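You operate a simulated robot arm through the tools that you are given. There is no shell and no other tool.

Carry out the task below with a simulated robot arm. There is one attempt and no reset: what you move stays moved.

TASK
Turn the heater off, let the yellow and pink rollers cool, put them in the tray, load the teal one.
Fine: Take a roller out only once its dot is white. Either well will do.

The check looks at the end state, three seconds after you hand in, the way a careful person would. Anything else that was tipped, shoved, dropped, spilled or broken makes it a failure.

THE ROBOT
A 7-joint arm with a two-finger parallel gripper, fixed in place. Base frame: the origin is on the floor under the middle of its stand, x ahead of it, y to its left, z up. Lengths are in cm, angles in rad, forces in N, time in s.
It reaches about 96.4 cm from its shoulder. Its first joint turns from -2.897 to 2.897 rad. Payload 1.57 kg.
The TCP is the grasp point between the finger pads, 3 cm short of the fingertips. In the tool frame z runs along the fingers and y along their closing line. Largest opening 11 cm; finger width 2.4, thickness 1.2; the body of the gripper, 4.8 by 11.2 cm, starts 7.8 cm behind the TCP.
Orientation is that of the tool frame in the base frame, as a unit quaternion [x, y, z, w]. With the fingers straight down and closing along the base's y, the tool's x points along the base's -x, its y along +y and its z along -z.

THE INTERFACE
- The arm moves only by the tool move_arm. Its argument "rows" is a list of rows, each an object of numbers (a shift or turn left out is 0, a gripper value left out holds the last): "tx", "ty", "tz": the shift along the tool's x, y, z in cm; "ax", "ay", "az": the turn, a rotation vector about the tool's x, y, z in rad; "jaw": the closure, from 0 (fully open) to 1 (shut). In form: [{"tx": .., "ty": .., "tz": .., "ax": .., "ay": .., "az": .., "jaw": ..}, ...]. A call has 1 to 20 rows; each row is the pose to reach, as a shift and turn from the pose commanded when the call began, along the tool's axes at that moment. Each row takes 0.2 s and may step no farther than 5 cm and 0.15 rad from the row before; otherwise, or with a gripper value out of range, the whole call is refused. A pose out of reach is approached as far as the arm can. The call stops where the force on the tool passes 90 N (or 10 N more than at its start, if that is more) or the arm is blocked; 0.2 s more then pass. The fingers move at their own pace (about 10.8 cm/s each) and stop on an object; they squeeze with about 43 N. The grip force told is the motor's: it shows also when the fingers shut on nothing. Time passes only in rows, and 0.2 s behind the last, so rows that repeat a pose let the fingers close. The reply holds the time, the measured pose of the TCP, the force on the tool along the base axes, the opening and the grip force, in the units named above and with some noise, with the torque about the TCP (base axes, N m) and any sound that the robot's microphone picked up.
- Cameras (640 x 400 px; columns grow to the right, rows downward): "scene" is fixed at [5.26, 64.34, 146.66]; the picture's right is [-0.32, -0.95, 0.00], its down [-0.50, 0.17, -0.85] and it looks along [0.81, -0.27, -0.53] (base axes); focal length 310 px, centre (320, 200). "wrist" rides on the gripper at [7, 1.6, -14.1] in the tool frame; the picture's right is [-0.23, 0.97, 0.00], its down [-0.86, -0.20, -0.48] and it looks along [-0.47, -0.11, 0.88] (tool axes); focal length 222 px, centre (320, 200). There is no depth. A picture from a camera that has moved, and an enlarged one, comes with that camera's place and axes in the base frame and with its lens. The place of the scene camera against the robot may be out by one fixed shift of up to 1.8 cm in any direction.
- grab_frame(camera): a new picture of that camera. No time passes.
- move_column(by): slides the trunk up (or, below 0, down) by that many cm; the arm rides with it, the base frame stays. It gives what a move gives, with no picture.
- inspect(camera, box): a new picture of the part [left, top, right, bottom] of that camera's present view, enlarged. No time passes.
- job_done(): hands the job in; it is judged then, once.

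Places have to be worked out from the pictures, the camera data and where the tool is seen. Open the gripper and draw the arm clear of the work before you hand the job in, unless the task says otherwise.

The tools are called after "Call:" as name(argument=value, ...) on one line, values as JSON. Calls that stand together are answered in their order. move_arm: Moves the arm, as the interface text tells. Its arguments: {"type":"object","properties":{"rows":{"type":"array"}},"required":["rows"]} The other tools are called the same way: move_column (by) moves the trunk up or down; grab_frame (camera) takes a picture; inspect (camera, box) takes an enlarged picture of a part of a camera's view; job_done () hands the job in.

At the start:

```text
time: 0.0
eef_pos: [43.4, 38.27, 119.34]
tcp_rot: [0.0, 1.0, 0.0, 0.001]
contact_force: [-0.7, -1.3, -0.4]
ft_torque: [0.0, 0.02, -0.02]
grip_width: 10.99
gripper_force: 0.0
trunk travel left (down, up): [-47.5, 13.5]
```

scene: 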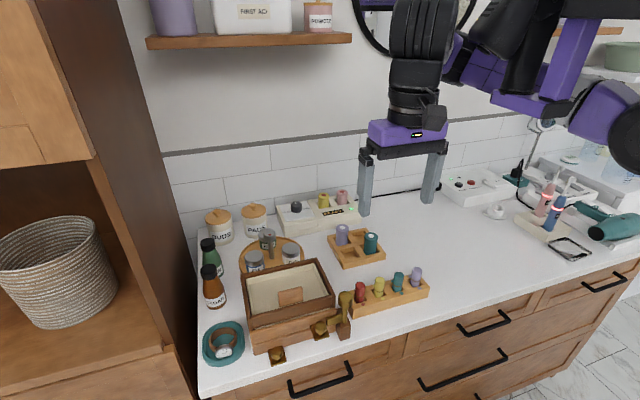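
wrist: 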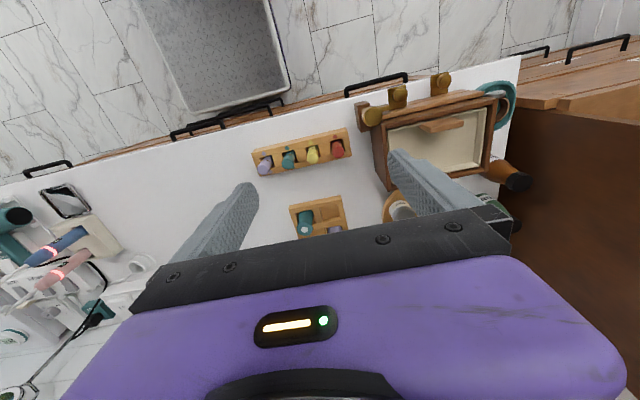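

I start by enlarging the work area of the scene camera to identify the heater, tray, rollers and rack.

Call:
inspect(camera="scene", box=[260, 170, 380, 245])

Call:
inspect(camera="scene", box=[310, 210, 450, 320])

Call:
inspect(camera="scene", box=[430, 150, 640, 280])

Call:
inspect(camera="scene", box=[190, 200, 360, 380])

```text
5.33 times, centred on (320, 208) of scene
camera zoom: at [5.26, 64.34, 146.66], right [-0.32, -0.95, 0.0], down [-0.5, 0.17, -0.85], along [0.81, -0.27, -0.53], focal length 1652 px, centre (320, 160)
```

zoom: 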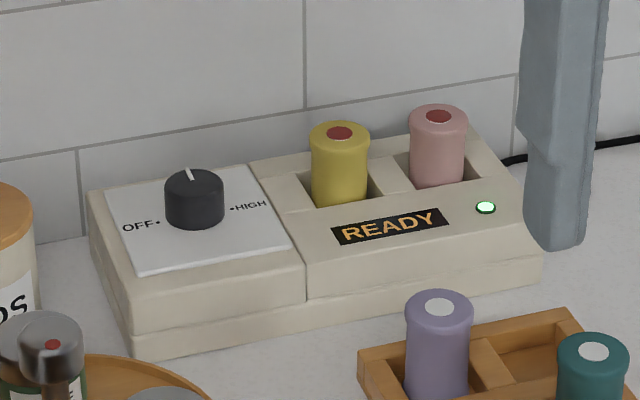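

```text
3.64 times, centred on (380, 265) of scene
camera zoom: at [5.26, 64.34, 146.66], right [-0.32, -0.95, 0.0], down [-0.5, 0.17, -0.85], along [0.81, -0.27, -0.53], focal length 1126 px, centre (102, -36)
```

zoom: 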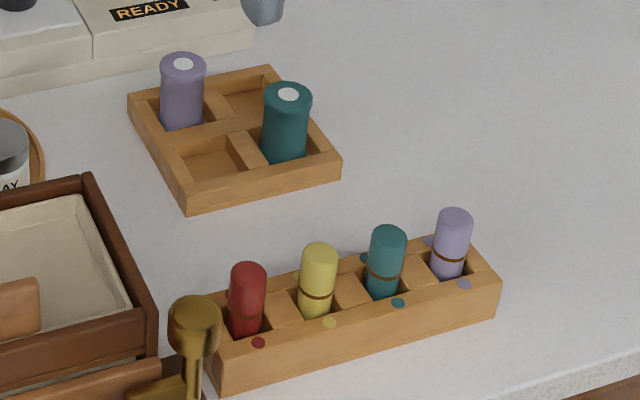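

```text
3.05 times, centred on (535, 215) of scene
camera zoom: at [5.26, 64.34, 146.66], right [-0.32, -0.95, 0.0], down [-0.5, 0.17, -0.85], along [0.81, -0.27, -0.53], focal length 944 px, centre (-335, 154)
```

zoom: 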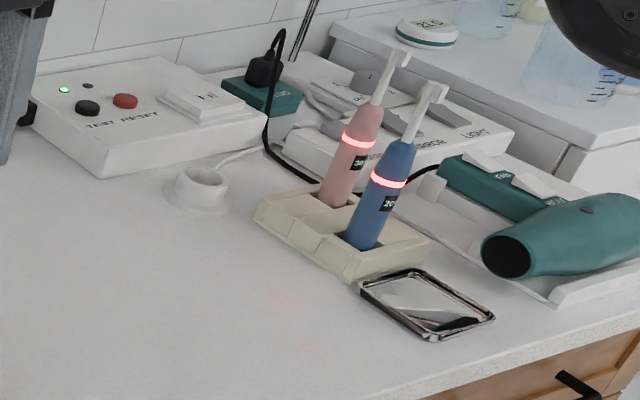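

```text
2.22 times, centred on (275, 290) of scene
camera zoom: at [5.26, 64.34, 146.66], right [-0.32, -0.95, 0.0], down [-0.5, 0.17, -0.85], along [0.81, -0.27, -0.53], focal length 688 px, centre (420, 0)
```

zoom: 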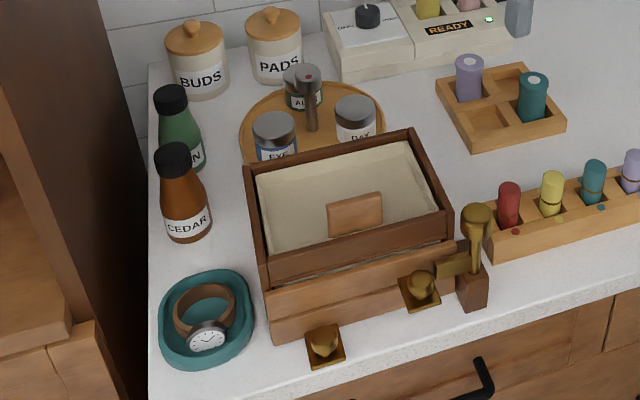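

Heater has a knob (pointer up-back, OFF left), yellow and pink rollers hot (red dots), tray has lavender and teal rollers. I enlarge the wrist view for triangulation.

Call:
inspect(camera="wrist", box=[240, 120, 400, 240])

Call:
inspect(camera="scene", box=[320, 120, 480, 220])

```text
3.33 times, centred on (320, 180) of wrist
camera zoom: at [36.58, 39.97, 133.38], right [0.23, 0.97, 0.0], down [0.86, -0.2, 0.48], along [0.47, -0.11, -0.88], focal length 740 px, centre (320, 267)
```

zoom: 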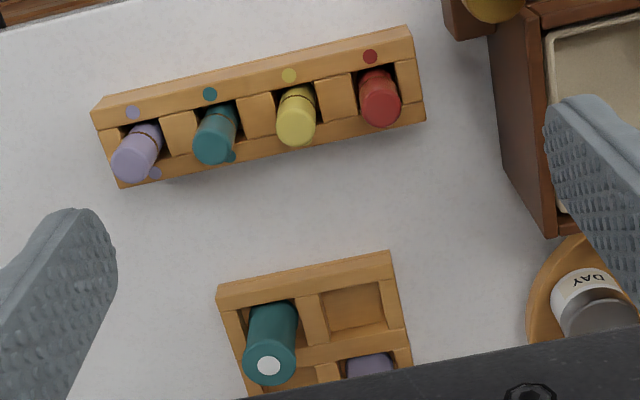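

```text
4.00 times, centred on (400, 170) of scene
camera zoom: at [5.26, 64.34, 146.66], right [-0.32, -0.95, 0.0], down [-0.5, 0.17, -0.85], along [0.81, -0.27, -0.53], focal length 1239 px, centre (0, 320)
```

zoom: 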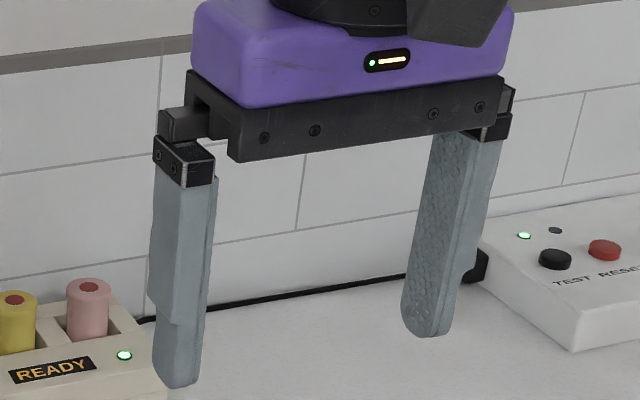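

Triangulation puts the teal roller's dot near (64, 30, 93.8) and the knob near (83, 46, ~95). I move the arm forward at safe height so the wrist camera sees the heater.

Call:
move_arm(rows=[{"tx": -4.5, "ty": 0.5}, {"tx": -9, "ty": 1}, {"tx": -13.5, "ty": 1.5}, {"tx": -18, "ty": 2}, {"tx": -22.5, "ty": 2}, {"tx": -26, "ty": 2}, {"tx": -26, "ty": 2}])

Call:
grab_frame(camera="wrist")

Call:
grab_frame(camera="scene")

```text
time: 1.6
eef_pos: [69.44, 40.16, 119.43]
tcp_rot: [0.0, 1.0, 0.0, 0.0]
contact_force: [0.9, -0.2, 0.8]
ft_torque: [0.03, -0.06, -0.02]
grip_width: 10.98
gripper_force: 0.1
trunk travel left (down, up): [-47.5, 13.5]
```

```text
taken
camera wrist: at [62.7, 42.01, 133.33], right [0.23, 0.97, 0.0], down [0.85, -0.2, 0.48], along [0.47, -0.11, -0.88], focal length 222 px, centre (320, 200)
```

wrist: 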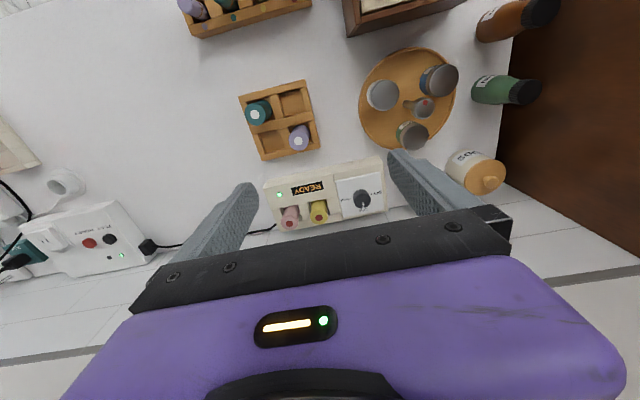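

```text
taken
```

scene: 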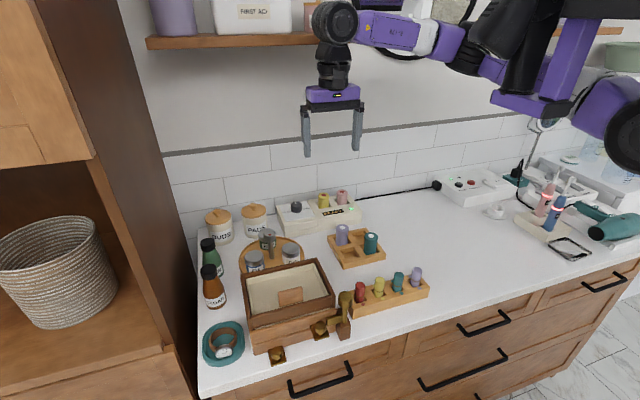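

The whole heater and tray are now visible. I enlarge the wrist view to measure the knob, wells and tray.

Call:
inspect(camera="wrist", box=[230, 70, 400, 240])

Call:
inspect(camera="wrist", box=[260, 160, 400, 240])

Call:
inspect(camera="scene", box=[260, 170, 400, 270])

```text
2.35 times, centred on (315, 155) of wrist
camera zoom: at [62.7, 42.01, 133.33], right [0.23, 0.97, 0.0], down [0.85, -0.2, 0.48], along [0.47, -0.11, -0.88], focal length 523 px, centre (332, 306)
```

zoom: 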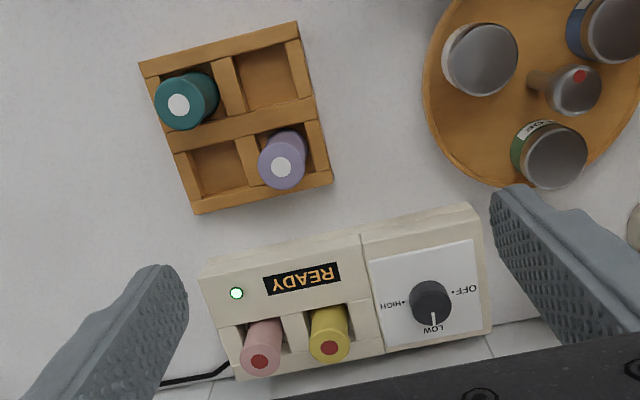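

```text
4.57 times, centred on (330, 200) of wrist
camera zoom: at [62.7, 42.01, 133.33], right [0.23, 0.97, 0.0], down [0.85, -0.2, 0.48], along [0.47, -0.11, -0.88], focal length 1015 px, centre (274, 200)
```

zoom: 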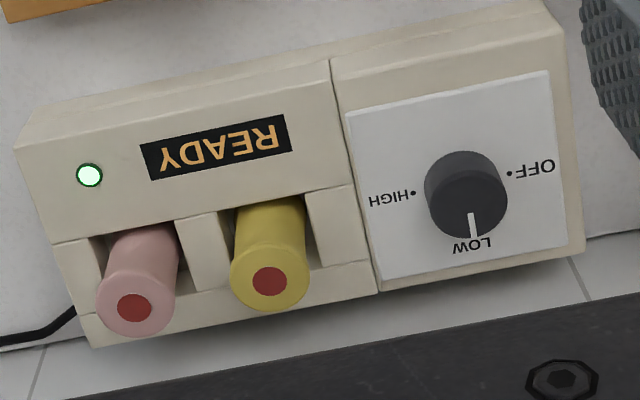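

```text
4.00 times, centred on (330, 220) of scene
camera zoom: at [5.26, 64.34, 146.66], right [-0.32, -0.95, 0.0], down [-0.5, 0.17, -0.85], along [0.81, -0.27, -0.53], focal length 1239 px, centre (280, 120)
```

zoom: 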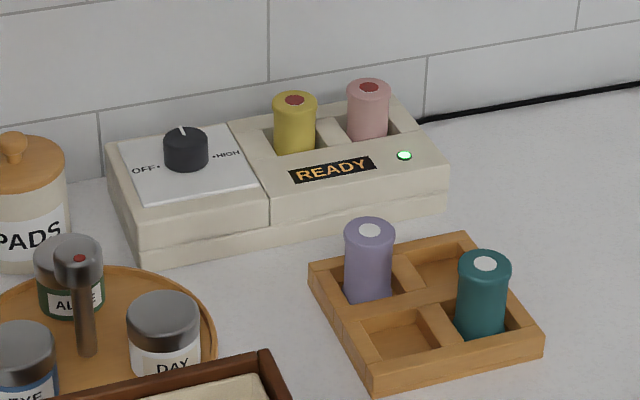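

Knob points at LOW; OFF is on the +y side, so about a quarter turn counter-clockwise from above. Estimates: knob top ≈(86.5,45.6,92), yellow dot ≈(89.7,35.4,92), teal dot ≈(65.5,29.5,91.8). I go closer and lower, also testing reach.

Call:
move_arm(rows=[{"tx": -3, "ty": 1, "tz": 3, "jaw": 0.35}, {"tx": -6, "ty": 2, "tz": 6}, {"tx": -9, "ty": 2.5, "tz": 9}, {"tx": -12, "ty": 3, "tz": 12}, {"tx": -12, "ty": 3, "tz": 12}])

Call:
grab_frame(camera="wrist")

Call:
grab_frame(camera="scene")

```text
time: 2.8
eef_pos: [81.37, 43.35, 107.31]
tcp_rot: [0.0, 1.0, 0.001, 0.0]
contact_force: [0.0, 0.1, 0.3]
ft_torque: [-0.03, 0.0, 0.01]
grip_width: 7.18
gripper_force: 0.1
trunk travel left (down, up): [-47.5, 13.5]
```

```text
taken
camera wrist: at [74.58, 45.03, 121.36], right [0.23, 0.97, 0.0], down [0.85, -0.2, 0.48], along [0.47, -0.11, -0.88], focal length 222 px, centre (320, 200)
```

wrist: 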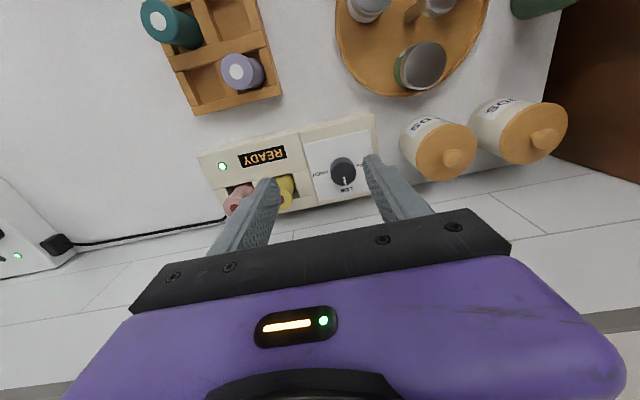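

```text
taken
```

scene: 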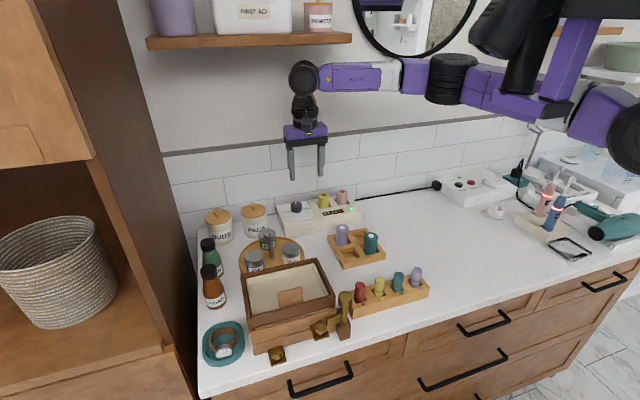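

Reach is fine so far. I enlarge the wrist view to fix knob, wall and canister positions.

Call:
inspect(camera="wrist", box=[190, 110, 390, 230])

Call:
inspect(camera="wrist", box=[360, 90, 600, 240])

Call:
inspect(camera="scene", box=[180, 110, 370, 245])

```text
3.20 times, centred on (290, 170) of wrist
camera zoom: at [74.58, 45.03, 121.36], right [0.23, 0.97, 0.0], down [0.85, -0.2, 0.48], along [0.47, -0.11, -0.88], focal length 711 px, centre (416, 296)
```

zoom: 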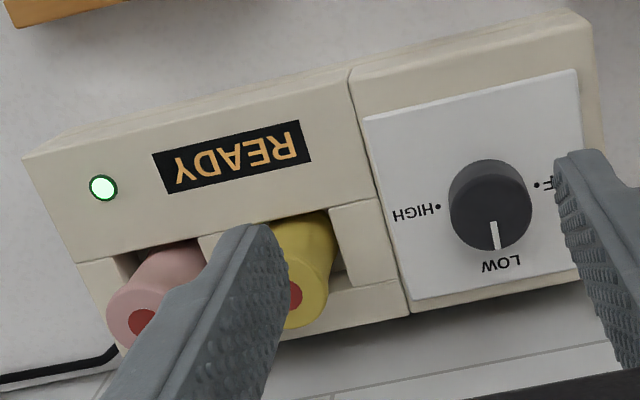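

```text
2.67 times, centred on (480, 165) of wrist
camera zoom: at [74.58, 45.03, 121.36], right [0.23, 0.97, 0.0], down [0.85, -0.2, 0.48], along [0.47, -0.11, -0.88], focal length 592 px, centre (-107, 293)
```

zoom: 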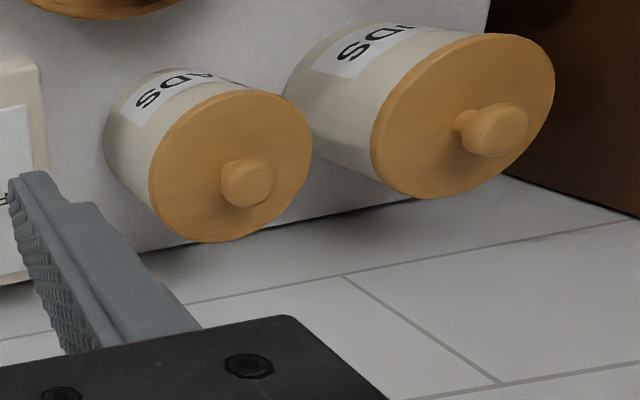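

```text
2.96 times, centred on (275, 178) of scene
camera zoom: at [5.26, 64.34, 146.66], right [-0.32, -0.95, 0.0], down [-0.5, 0.17, -0.85], along [0.81, -0.27, -0.53], focal length 918 px, centre (453, 267)
```

zoom: 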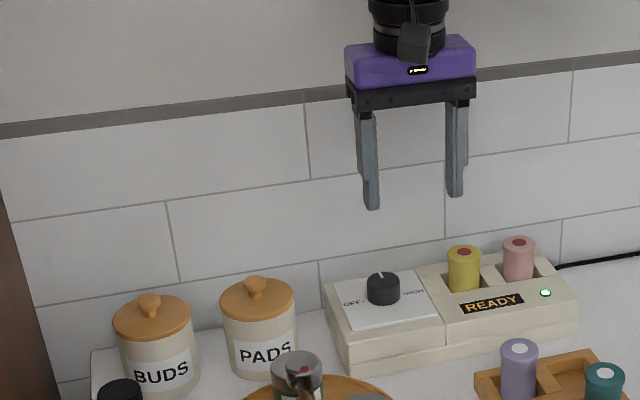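

Heater is square to the base axes, wall at x≈94.5, knob top ≈(87.2, 45.6, 91) with pointer near +x, PADS canister begins at y≈54.5. I lower the trunk by 10 cm for better reach, before aligning on the knob.

Call:
move_column(by=-9)

Call:
grab_frame(camera="wrist")

Call:
inspect(camera="scene", box=[240, 110, 400, 240])

```text
time: 4.0
eef_pos: [81.36, 43.48, 98.4]
tcp_rot: [0.0, 1.0, 0.0, 0.0]
contact_force: [-0.4, -0.2, 0.7]
ft_torque: [-0.01, 0.03, 0.01]
grip_width: 7.14
gripper_force: 0.1
trunk travel left (down, up): [-38.5, 22.5]
```

```text
taken
camera wrist: at [74.56, 45.02, 112.39], right [0.23, 0.97, 0.0], down [0.86, -0.2, 0.48], along [0.47, -0.11, -0.88], focal length 222 px, centre (320, 200)
```

wrist: 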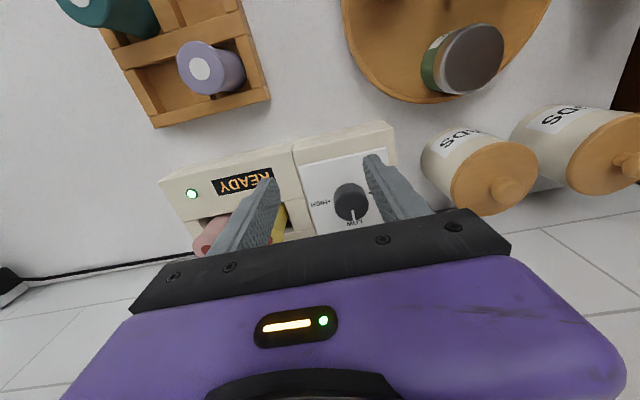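

```text
3.08 times, centred on (320, 175) of scene
camera zoom: at [5.26, 64.34, 146.66], right [-0.32, -0.95, 0.0], down [-0.5, 0.17, -0.85], along [0.81, -0.27, -0.53], focal length 953 px, centre (320, 277)
```

zoom: 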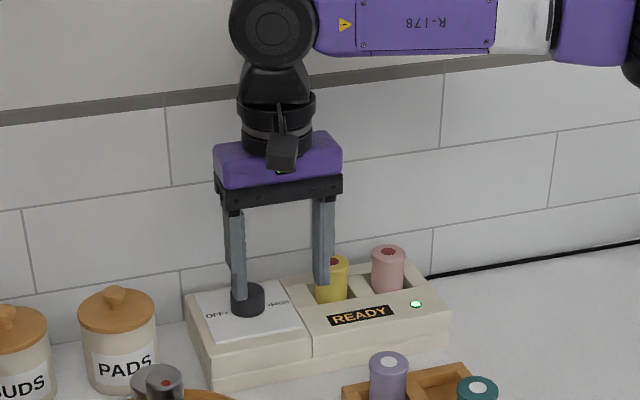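

I enlarge the wrist view for precise knob coordinates with the new vertical baseline.

Call:
inspect(camera="wrist", box=[270, 110, 430, 230])

Call:
inspect(camera="wrist", box=[150, 150, 310, 260])

```text
3.33 times, centred on (350, 170) of wrist
camera zoom: at [74.56, 45.02, 112.39], right [0.23, 0.97, 0.0], down [0.86, -0.2, 0.48], along [0.47, -0.11, -0.88], focal length 740 px, centre (220, 300)
```

zoom: 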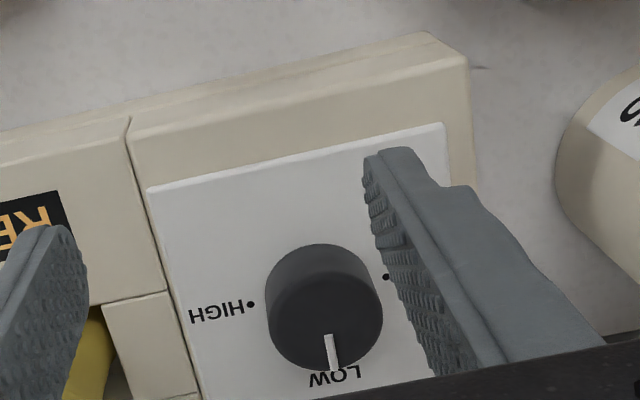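

```text
3.64 times, centred on (230, 205) of wrist
camera zoom: at [74.56, 45.02, 112.39], right [0.23, 0.97, 0.0], down [0.86, -0.2, 0.48], along [0.47, -0.11, -0.88], focal length 808 px, centre (647, 182)
```

zoom: 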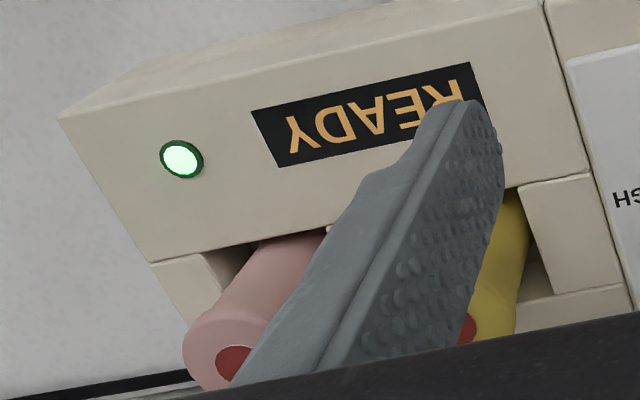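

Refined: knob top centre ≈(86.5, 45.55, 92.5), diameter 3.6, panel at z≈90.9. I centre over the knob at present height while yawing −46° and narrowing the jaw, leaving tips ~3 cm above it.

Call:
move_arm(rows=[{"tx": -1, "ty": 0.4, "az": 0.13, "jaw": 0.42}, {"tx": -2, "ty": 0.8, "az": 0.27}, {"tx": -3, "ty": 1.2, "az": 0.4}, {"tx": -4, "ty": 1.7, "az": 0.54}, {"tx": -5, "ty": 2.1, "az": 0.67}, {"tx": -5, "ty": 2.1, "az": 0.8}, {"tx": -5, "ty": 2.1, "az": 0.8}])

Call:
grab_frame(camera="wrist")

Call:
inspect(camera="scene", box=[240, 130, 400, 240])

```text
time: 5.7
eef_pos: [86.41, 45.5, 98.36]
tcp_rot: [0.391, 0.921, 0.0, 0.0]
contact_force: [0.6, 0.1, -0.1]
ft_torque: [-0.02, -0.02, -0.01]
grip_width: 6.34
gripper_force: 0.1
trunk travel left (down, up): [-38.5, 22.5]
```

```text
taken
camera wrist: at [82.85, 51.64, 112.36], right [0.86, 0.51, 0.0], down [0.45, -0.75, 0.48], along [0.25, -0.41, -0.88], focal length 222 px, centre (320, 200)
```

wrist: 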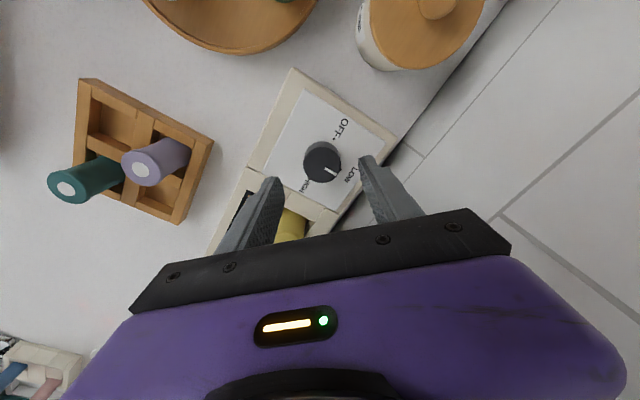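

```text
3.64 times, centred on (320, 185) of scene
camera zoom: at [5.26, 64.34, 146.66], right [-0.32, -0.95, 0.0], down [-0.5, 0.17, -0.85], along [0.81, -0.27, -0.53], focal length 1126 px, centre (320, 254)
```

zoom: 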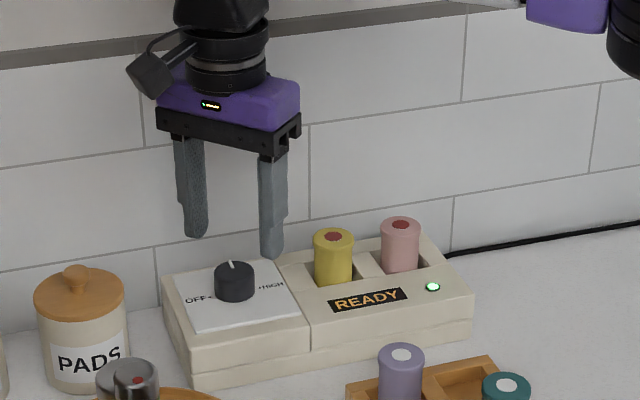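

The knob should appear near pixel (320,165) if centred; I enlarge the wrist image to check.

Call:
inspect(camera="wrist", box=[260, 110, 400, 220])

```text
3.64 times, centred on (330, 165) of wrist
camera zoom: at [82.85, 51.64, 112.36], right [0.86, 0.51, 0.0], down [0.45, -0.75, 0.48], along [0.25, -0.41, -0.88], focal length 808 px, centre (284, 327)
```

zoom: 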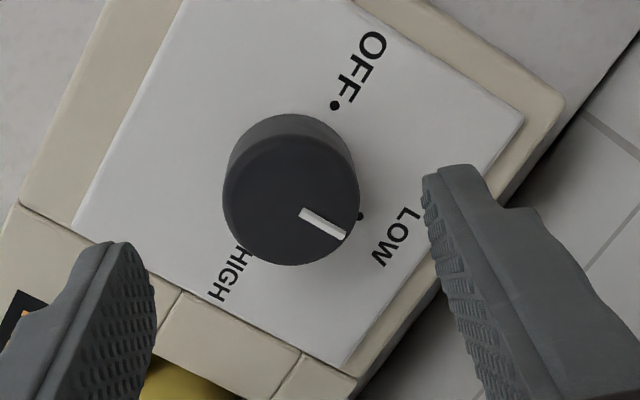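

The knob is centred within ~0.2 cm and its pointer aligns with the LOW dot, so a 90° turn takes it to OFF. I descend so tips stop just above the panel.

Call:
move_arm(rows=[{"tx": -0.15, "ty": 0.13, "tz": 1.5}, {"tx": -0.15, "ty": 0.13, "tz": 3}, {"tx": -0.15, "ty": 0.13, "tz": 3.6}, {"tx": -0.15, "ty": 0.13, "tz": 4.0}, {"tx": -0.15, "ty": 0.13, "tz": 4.0}])

Call:
inspect(camera="scene", box=[260, 160, 360, 230])

Call:
inspect(camera="wrist", box=[260, 110, 400, 220])

```text
time: 6.8
eef_pos: [86.54, 45.39, 94.26]
tcp_rot: [0.39, 0.921, 0.0, 0.0]
contact_force: [0.4, 0.4, -0.1]
ft_torque: [0.01, -0.01, 0.01]
grip_width: 6.38
gripper_force: 0.1
trunk travel left (down, up): [-38.5, 22.5]
```

```text
5.71 times, centred on (310, 195) of scene
camera zoom: at [5.26, 64.34, 146.66], right [-0.32, -0.95, 0.0], down [-0.5, 0.17, -0.85], along [0.81, -0.27, -0.53], focal length 1770 px, centre (377, 229)
```

zoom: 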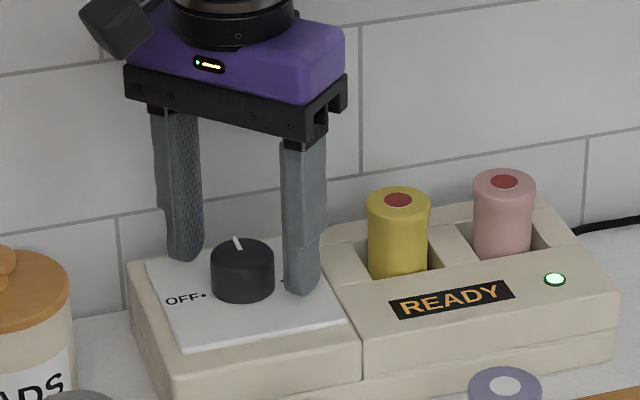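

```text
3.64 times, centred on (330, 165) of wrist
camera zoom: at [83.05, 51.63, 108.39], right [0.86, 0.51, 0.0], down [0.45, -0.75, 0.48], along [0.25, -0.41, -0.88], focal length 808 px, centre (284, 327)
```

zoom: 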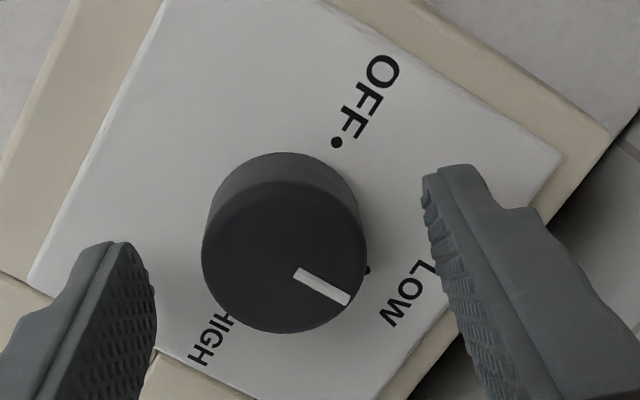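

Both fingertips straddle the knob with no contact. I close on it.

Call:
move_arm(rows=[{"jaw": 0.6}, {"jaw": 0.75}, {"jaw": 0.8}, {"jaw": 0.8}])

Call:
inspect(camera="wrist", box=[260, 110, 400, 220])

```text
time: 7.8
eef_pos: [86.55, 45.5, 94.53]
tcp_rot: [0.389, 0.921, 0.0, -0.001]
contact_force: [3.5, 3.0, -0.9]
ft_torque: [-0.07, 0.07, -0.02]
grip_width: 3.5
gripper_force: 42.6
trunk travel left (down, up): [-38.5, 22.5]
```

```text
3.64 times, centred on (330, 165) of wrist
camera zoom: at [83.06, 51.65, 108.4], right [0.86, 0.51, 0.0], down [0.45, -0.75, 0.48], along [0.25, -0.41, -0.88], focal length 808 px, centre (284, 327)
```

zoom: 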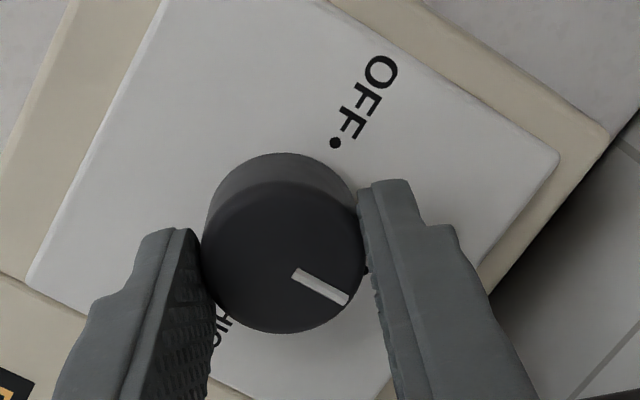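

Grip is solid (3.5 cm, 42.6 N). I turn half the way (−0.785 about tool z, counter-clockwise from above) and check that the knob follows.

Call:
move_arm(rows=[{"az": -0.13}, {"az": -0.26}, {"az": -0.39}, {"az": -0.52}, {"az": -0.65}, {"az": -0.785}, {"az": -0.785}])

Call:
inspect(camera="wrist", box=[260, 110, 400, 220])

Call:
inspect(camera="scene", box=[260, 160, 360, 230])

```text
time: 9.4
eef_pos: [86.61, 45.5, 94.43]
tcp_rot: [0.007, 1.0, 0.0, 0.001]
contact_force: [13.3, 14.0, 6.0]
ft_torque: [0.21, 0.46, -0.02]
grip_width: 3.53
gripper_force: 42.7
trunk travel left (down, up): [-38.5, 22.5]
```

```text
3.64 times, centred on (330, 165) of wrist
camera zoom: at [79.8, 47.28, 108.39], right [0.24, 0.97, 0.0], down [0.85, -0.21, 0.48], along [0.47, -0.11, -0.88], focal length 808 px, centre (284, 327)
```

zoom: 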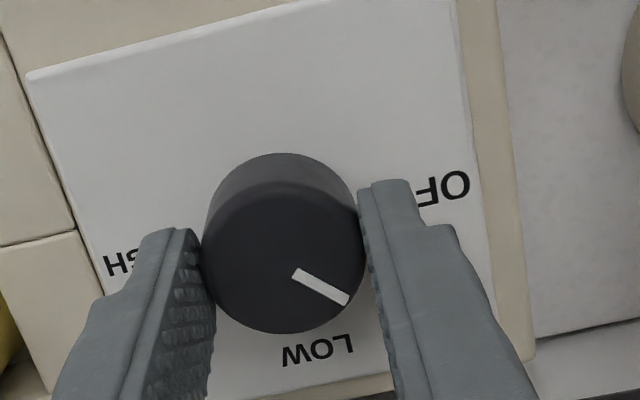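

```text
5.71 times, centred on (310, 195) of scene
camera zoom: at [5.26, 64.34, 146.66], right [-0.32, -0.95, 0.0], down [-0.5, 0.17, -0.85], along [0.81, -0.27, -0.53], focal length 1770 px, centre (377, 229)
```

zoom: 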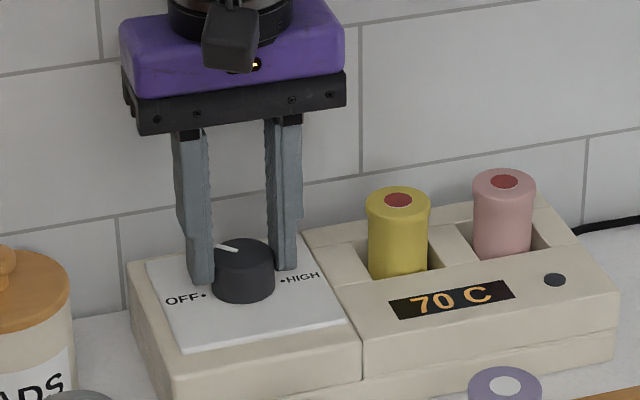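

The knob follows the gripper and the display already reads 70 C with the LED out. There's a ~20 N side load, so I ease the centre slightly toward +x+y and complete the turn.

Call:
move_arm(rows=[{"tx": -0.1, "ty": 0.1, "az": -0.13}, {"tx": -0.1, "ty": 0.1, "az": -0.26}, {"tx": -0.1, "ty": 0.1, "az": -0.39}, {"tx": -0.1, "ty": 0.1, "az": -0.52}, {"tx": -0.1, "ty": 0.1, "az": -0.65}, {"tx": -0.1, "ty": 0.1, "az": -0.785}, {"tx": -0.1, "ty": 0.1, "az": -0.8}, {"tx": -0.1, "ty": 0.1, "az": -0.8}])

Call:
inspect(camera="wrist", box=[260, 110, 400, 220])

Call:
inspect(camera="scene", box=[260, 160, 360, 230])

```text
time: 11.2
eef_pos: [86.6, 45.49, 94.43]
tcp_rot: [-0.383, 0.924, 0.001, 0.0]
contact_force: [-4.4, 9.3, 5.1]
ft_torque: [0.08, 0.0, -0.71]
grip_width: 3.55
gripper_force: 41.6
trunk travel left (down, up): [-38.5, 22.5]
```

```text
3.64 times, centred on (330, 165) of wrist
camera zoom: at [80.67, 41.83, 108.39], right [-0.53, 0.85, 0.0], down [0.75, 0.46, 0.48], along [0.41, 0.25, -0.88], focal length 808 px, centre (284, 327)
```

zoom: 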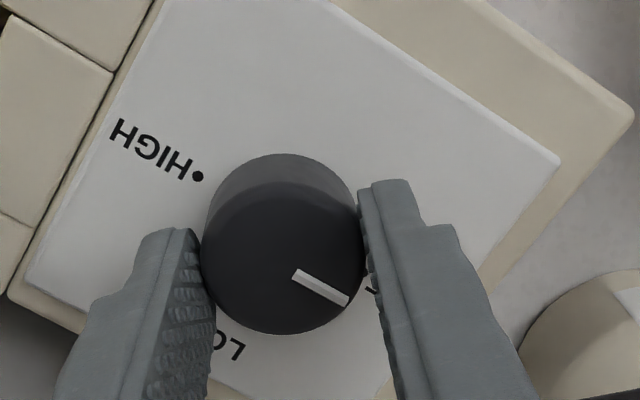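

```text
5.71 times, centred on (310, 195) of scene
camera zoom: at [5.26, 64.34, 146.66], right [-0.32, -0.95, 0.0], down [-0.5, 0.17, -0.85], along [0.81, -0.27, -0.53], focal length 1770 px, centre (377, 229)
```

zoom: 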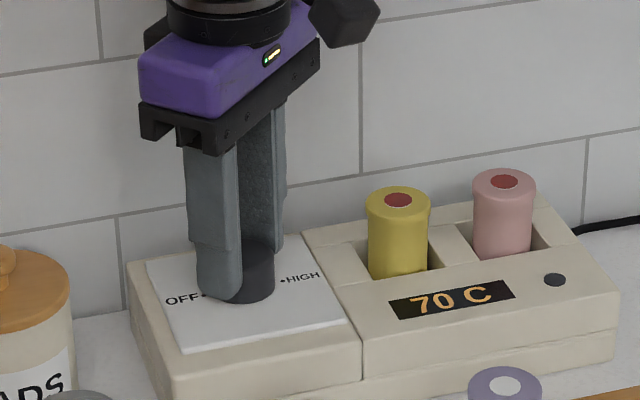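

Yaw reached the target with a −0.71 N·m reaction, suggesting the OFF stop. I open the fingers and rise to check the pointer.

Call:
move_arm(rows=[{"jaw": 0.6}, {"jaw": 0.42}, {"jaw": 0.42}, {"jaw": 0.42, "tz": -2}, {"jaw": 0.42, "tz": -5}, {"jaw": 0.42, "tz": -8}, {"jaw": 0.42, "tz": -8}])

Call:
inspect(camera="wrist", box=[240, 90, 420, 220])

Call:
inspect(camera="scene", box=[260, 160, 360, 230])

```text
time: 12.8
eef_pos: [86.6, 45.43, 102.36]
tcp_rot: [-0.382, 0.924, 0.0, 0.001]
contact_force: [0.2, 0.5, 0.2]
ft_torque: [0.01, -0.02, 0.0]
grip_width: 6.41
gripper_force: 0.1
trunk travel left (down, up): [-38.5, 22.5]
```

```text
3.08 times, centred on (330, 155) of wrist
camera zoom: at [80.67, 41.71, 116.34], right [-0.53, 0.85, 0.0], down [0.75, 0.46, 0.48], along [0.41, 0.25, -0.88], focal length 684 px, centre (289, 338)
```

zoom: 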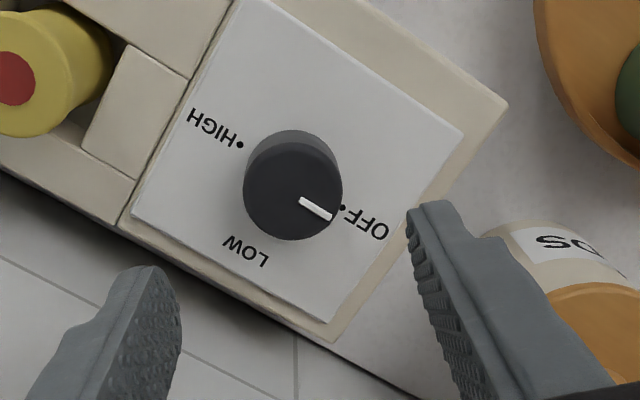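

```text
5.71 times, centred on (310, 195) of scene
camera zoom: at [5.26, 64.34, 146.66], right [-0.32, -0.95, 0.0], down [-0.5, 0.17, -0.85], along [0.81, -0.27, -0.53], focal length 1770 px, centre (377, 229)
```

zoom: 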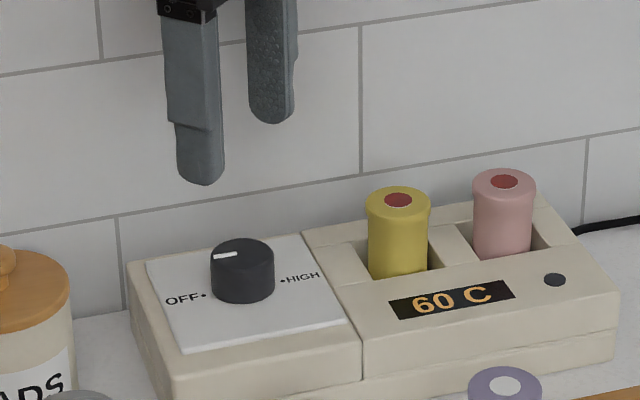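

The heater is off (pointer at OFF, LED dark, 60 C and falling). I take a closer look at the pointer before using the cooling time to set up for the rollers.

Call:
inspect(camera="wrist", box=[290, 120, 370, 180])

Call:
grab_frame(camera="wrist")

```text
6.67 times, centred on (330, 150) of wrist
camera zoom: at [80.67, 41.71, 116.34], right [-0.53, 0.85, 0.0], down [0.75, 0.46, 0.48], along [0.41, 0.25, -0.88], focal length 1481 px, centre (253, 533)
```

zoom: 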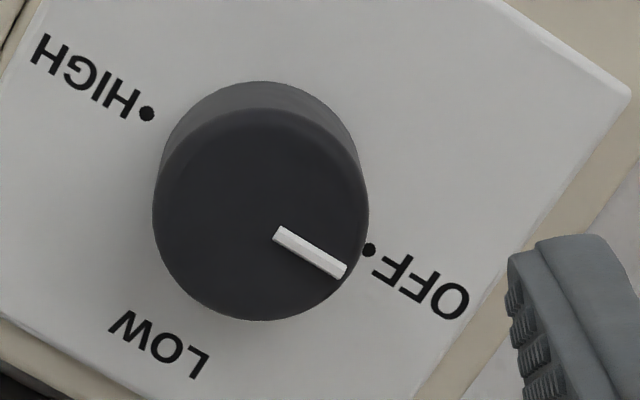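

```text
taken
camera wrist: at [80.67, 41.71, 116.34], right [-0.53, 0.85, 0.0], down [0.75, 0.46, 0.48], along [0.41, 0.25, -0.88], focal length 222 px, centre (320, 200)
```

wrist: 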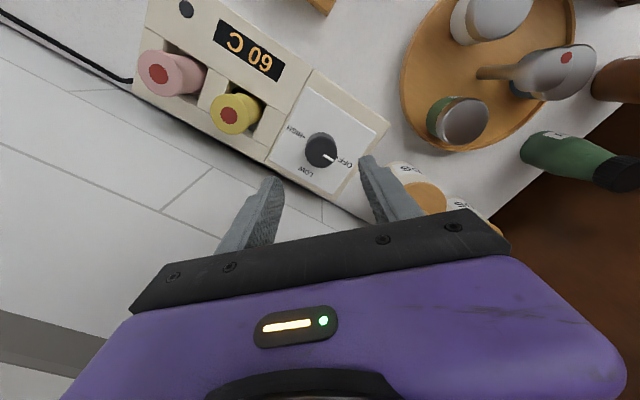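

Pointer is squarely at OFF. While it cools I rise, turn back to yaw 0 and move over the wells with the jaw wide open to measure roller positions.

Call:
move_arm(rows=[{"tz": -4, "jaw": 0.3}, {"tx": 2, "ty": -1, "tz": -6, "az": 0.13}, {"tx": 4, "ty": -2, "tz": -6, "az": 0.26}, {"tx": 6, "ty": -3, "tz": -6, "az": 0.39, "jaw": 0.0}, {"tx": 8, "ty": -4, "tz": -6, "az": 0.52}, {"tx": 10, "ty": -5, "tz": -6, "az": 0.65}, {"tx": 12, "ty": -5.5, "tz": -6, "az": 0.785}, {"tx": 12, "ty": -5.5, "tz": -6, "az": 0.785}])

Call:
grab_frame(camera="wrist")

Call:
inspect(camera="wrist", box=[260, 100, 400, 220])

Call:
inspect(camera="scene", box=[290, 170, 390, 270])

```text
time: 14.7
eef_pos: [82.03, 33.06, 108.48]
tcp_rot: [0.001, 1.0, 0.0, 0.0]
contact_force: [-0.5, -0.3, -0.3]
ft_torque: [0.02, 0.02, 0.03]
grip_width: 10.98
gripper_force: 0.1
out of reach, approached as far as the arm can: row 1
trunk travel left (down, up): [-38.5, 22.5]
```

```text
taken
camera wrist: at [75.23, 34.79, 122.36], right [0.23, 0.97, 0.0], down [0.85, -0.2, 0.48], along [0.47, -0.11, -0.88], focal length 222 px, centre (320, 200)
```

wrist: 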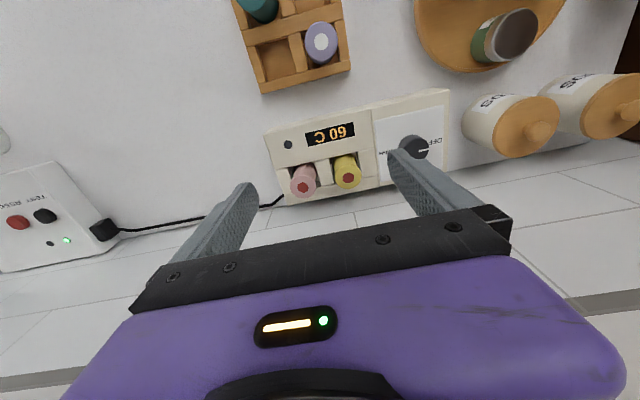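

```text
3.33 times, centred on (330, 160) of wrist
camera zoom: at [75.23, 34.79, 122.36], right [0.23, 0.97, 0.0], down [0.85, -0.2, 0.48], along [0.47, -0.11, -0.88], focal length 740 px, centre (287, 333)
```

zoom: 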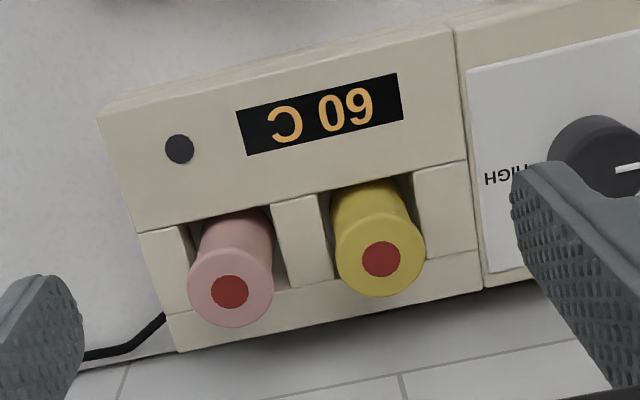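

```text
4.00 times, centred on (340, 220) of scene
camera zoom: at [5.26, 64.34, 146.66], right [-0.32, -0.95, 0.0], down [-0.5, 0.17, -0.85], along [0.81, -0.27, -0.53], focal length 1239 px, centre (240, 120)
```

zoom: 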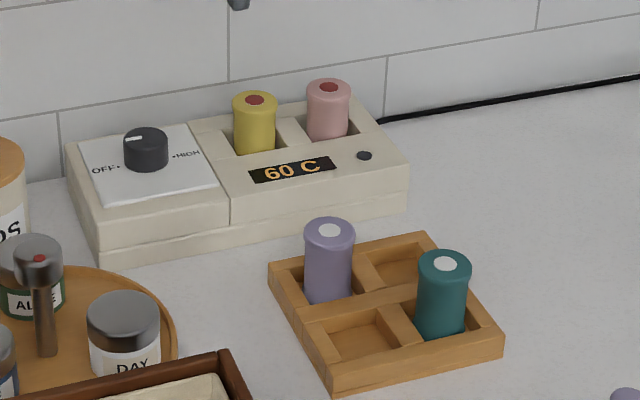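

Measured: yellow dot (88.05, 35.8, 93.5), pink (87.9, 29.4, 93.8), heater surface z≈90, wall x≈95.7; tray spans x 62.3–75.2, y 26.2–39.2 with free cells near (65.7, 35.8) and (71.9, 29.6). Display 60 C, dots still red; I pre-position above yellow at 45° yaw with tips clear above the rollers.

Call:
move_arm(rows=[{"tx": -1, "ty": 0.5, "tz": 1.5, "az": -0.13, "jaw": 0.43}, {"tx": -2, "ty": 1, "tz": 3, "az": -0.26}, {"tx": -3, "ty": 1.5, "tz": 4.5, "az": -0.39}, {"tx": -4, "ty": 2, "tz": 6, "az": -0.52}, {"tx": -5, "ty": 2.4, "tz": 7.3, "az": -0.65}, {"tx": -6, "ty": 2.75, "tz": 8.5, "az": -0.785}, {"tx": -6, "ty": 2.75, "tz": 8.5, "az": -0.785}])

Call:
inspect(camera="wrist", box=[240, 90, 420, 220])

Call:
inspect(camera="scene", box=[280, 140, 380, 220])

```text
time: 16.2
eef_pos: [87.99, 35.82, 99.93]
tcp_rot: [-0.383, 0.924, 0.0, 0.0]
contact_force: [-1.1, 0.6, 1.2]
ft_torque: [0.02, 0.03, -0.02]
grip_width: 6.28
gripper_force: 0.0
trunk travel left (down, up): [-38.5, 22.5]
```

```text
3.08 times, centred on (330, 155) of wrist
camera zoom: at [82.14, 32.12, 113.9], right [-0.53, 0.85, 0.0], down [0.75, 0.46, 0.48], along [0.41, 0.25, -0.88], focal length 684 px, centre (289, 338)
```

zoom: 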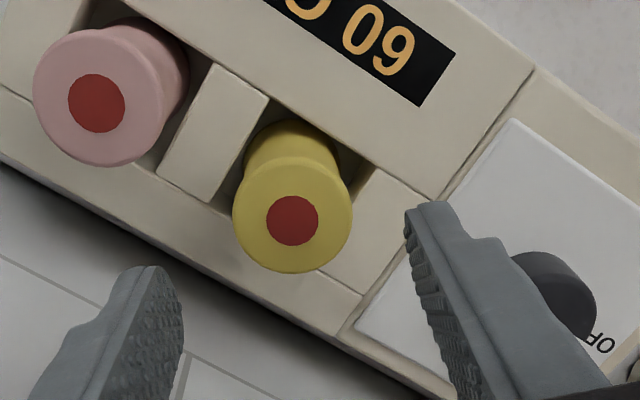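

```text
5.00 times, centred on (330, 180) of scene
camera zoom: at [5.26, 64.34, 146.66], right [-0.32, -0.95, 0.0], down [-0.5, 0.17, -0.85], along [0.81, -0.27, -0.53], focal length 1548 px, centre (270, 300)
```

zoom: 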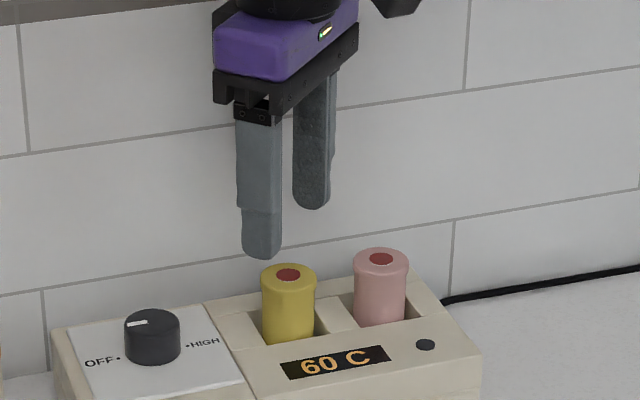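

Centred over yellow within 0.1 cm; dots still red at 60 C. I wait in place.

Call:
move_arm(rows=[{"jaw": 0.43}, {"jaw": 0.43}, {"jaw": 0.43}, {"jaw": 0.43}, {"jaw": 0.43}, {"jaw": 0.43}, {"jaw": 0.43}, {"jaw": 0.43}, {"jaw": 0.43}, {"jaw": 0.43}, {"jaw": 0.43}, {"jaw": 0.43}, {"jaw": 0.43}, {"jaw": 0.43}, {"jaw": 0.43}, {"jaw": 0.43}, {"jaw": 0.43}, {"jaw": 0.43}, {"jaw": 0.43}, {"jaw": 0.43}])

Call:
inspect(camera="scene", box=[280, 140, 380, 220])

```text
time: 20.4
eef_pos: [88.07, 35.74, 99.93]
tcp_rot: [-0.382, 0.924, 0.0, 0.0]
contact_force: [0.1, -0.5, -0.4]
ft_torque: [-0.01, -0.02, 0.01]
grip_width: 6.26
gripper_force: 0.1
trunk travel left (down, up): [-38.5, 22.5]
```

```text
5.00 times, centred on (330, 180) of scene
camera zoom: at [5.26, 64.34, 146.66], right [-0.32, -0.95, 0.0], down [-0.5, 0.17, -0.85], along [0.81, -0.27, -0.53], focal length 1548 px, centre (270, 300)
```

zoom: 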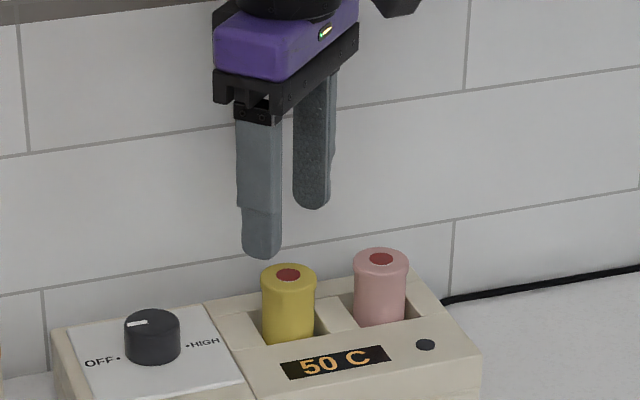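

50 C and dots still red; I keep waiting without moving.

Call:
move_arm(rows=[{"jaw": 0.43}, {"jaw": 0.43}, {"jaw": 0.43}, {"jaw": 0.43}, {"jaw": 0.43}, {"jaw": 0.43}, {"jaw": 0.43}, {"jaw": 0.43}, {"jaw": 0.43}, {"jaw": 0.43}, {"jaw": 0.43}, {"jaw": 0.43}, {"jaw": 0.43}, {"jaw": 0.43}, {"jaw": 0.43}, {"jaw": 0.43}, {"jaw": 0.43}, {"jaw": 0.43}, {"jaw": 0.43}, {"jaw": 0.43}])

Call:
inspect(camera="scene", box=[280, 140, 380, 220])

```text
time: 24.6
eef_pos: [88.06, 35.8, 99.87]
tcp_rot: [-0.382, 0.924, 0.0, 0.001]
contact_force: [-0.5, 0.2, -0.5]
ft_torque: [0.01, -0.02, 0.0]
grip_width: 6.27
gripper_force: 0.1
trunk travel left (down, up): [-38.5, 22.5]
```

```text
5.00 times, centred on (330, 180) of scene
camera zoom: at [5.26, 64.34, 146.66], right [-0.32, -0.95, 0.0], down [-0.5, 0.17, -0.85], along [0.81, -0.27, -0.53], focal length 1548 px, centre (270, 300)
```

zoom: 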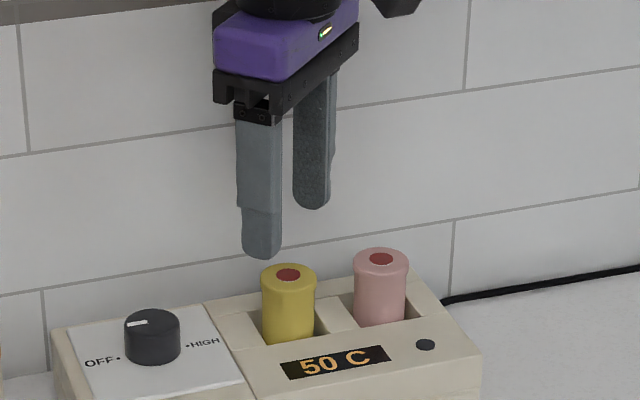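

Still 50 C and red. I wait two more periods.

Call:
move_arm(rows=[{"jaw": 0.43}, {"jaw": 0.43}, {"jaw": 0.43}, {"jaw": 0.43}, {"jaw": 0.43}, {"jaw": 0.43}, {"jaw": 0.43}, {"jaw": 0.43}, {"jaw": 0.43}, {"jaw": 0.43}, {"jaw": 0.43}, {"jaw": 0.43}, {"jaw": 0.43}, {"jaw": 0.43}, {"jaw": 0.43}, {"jaw": 0.43}, {"jaw": 0.43}, {"jaw": 0.43}, {"jaw": 0.43}, {"jaw": 0.43}])

Call:
move_arm(rows=[{"jaw": 0.43}, {"jaw": 0.43}, {"jaw": 0.43}, {"jaw": 0.43}, {"jaw": 0.43}, {"jaw": 0.43}, {"jaw": 0.43}, {"jaw": 0.43}, {"jaw": 0.43}, {"jaw": 0.43}, {"jaw": 0.43}, {"jaw": 0.43}, {"jaw": 0.43}, {"jaw": 0.43}, {"jaw": 0.43}, {"jaw": 0.43}, {"jaw": 0.43}, {"jaw": 0.43}, {"jaw": 0.43}, {"jaw": 0.43}])

Call:
inspect(camera="scene", box=[280, 140, 380, 220])

```text
time: 28.9
eef_pos: [88.05, 35.74, 99.91]
tcp_rot: [-0.382, 0.924, 0.0, -0.001]
contact_force: [0.6, -0.2, -0.8]
ft_torque: [-0.02, 0.0, -0.01]
grip_width: 6.24
gripper_force: 0.2
trunk travel left (down, up): [-38.5, 22.5]
```

```text
time: 33.0
eef_pos: [88.02, 35.81, 99.88]
tcp_rot: [-0.381, 0.924, -0.001, 0.0]
contact_force: [-0.1, -0.6, 0.1]
ft_torque: [0.01, 0.03, -0.01]
grip_width: 6.24
gripper_force: 0.1
trunk travel left (down, up): [-38.5, 22.5]
```

```text
5.00 times, centred on (330, 180) of scene
camera zoom: at [5.26, 64.34, 146.66], right [-0.32, -0.95, 0.0], down [-0.5, 0.17, -0.85], along [0.81, -0.27, -0.53], focal length 1548 px, centre (270, 300)
```

zoom: 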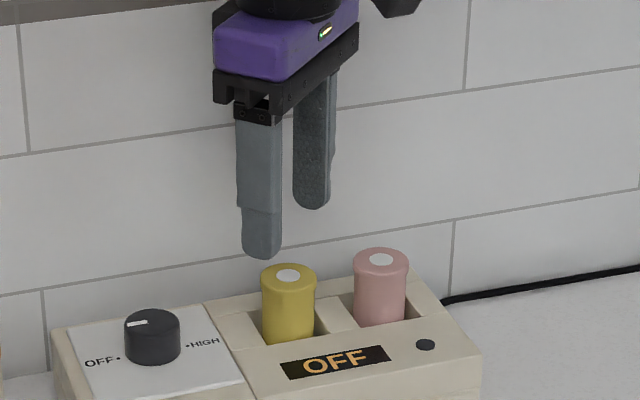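

Both dots are white and the display says OFF. I descend over yellow with the fingers either side, ending with tips about 0.7 cm above the heater surface.

Call:
move_arm(rows=[{"tz": 2}, {"tz": 4}, {"tz": 5}, {"tz": 5.7}, {"tz": 5.7}])

Call:
inspect(camera="scene", box=[280, 140, 380, 220])

Call:
inspect(camera="wrist", box=[240, 90, 420, 220])

```text
time: 34.2
eef_pos: [88.08, 35.77, 94.34]
tcp_rot: [-0.383, 0.924, 0.0, 0.0]
contact_force: [0.3, 0.1, 0.5]
ft_torque: [-0.03, 0.01, -0.01]
grip_width: 6.27
gripper_force: 0.2
trunk travel left (down, up): [-38.5, 22.5]
```

```text
5.00 times, centred on (330, 180) of scene
camera zoom: at [5.26, 64.34, 146.66], right [-0.32, -0.95, 0.0], down [-0.5, 0.17, -0.85], along [0.81, -0.27, -0.53], focal length 1548 px, centre (270, 300)
```

zoom: 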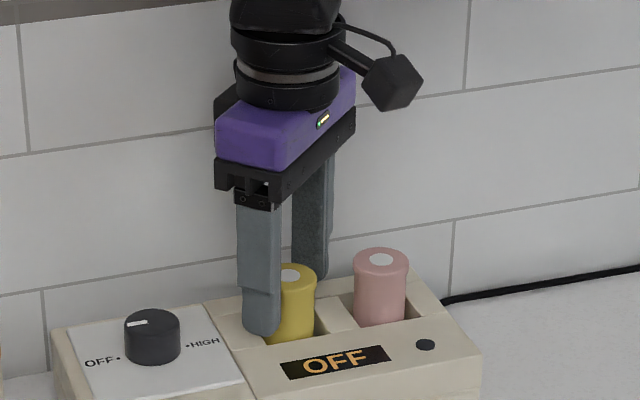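

```text
3.08 times, centred on (330, 155) of wrist
camera zoom: at [82.18, 32.14, 108.14], right [-0.53, 0.85, 0.0], down [0.75, 0.46, 0.48], along [0.41, 0.25, -0.88], focal length 684 px, centre (289, 338)
```

zoom: 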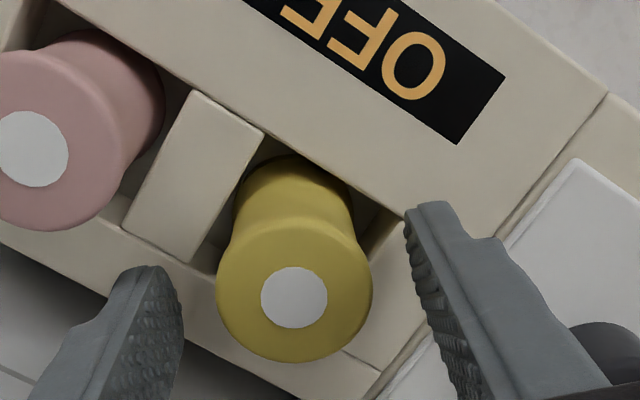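

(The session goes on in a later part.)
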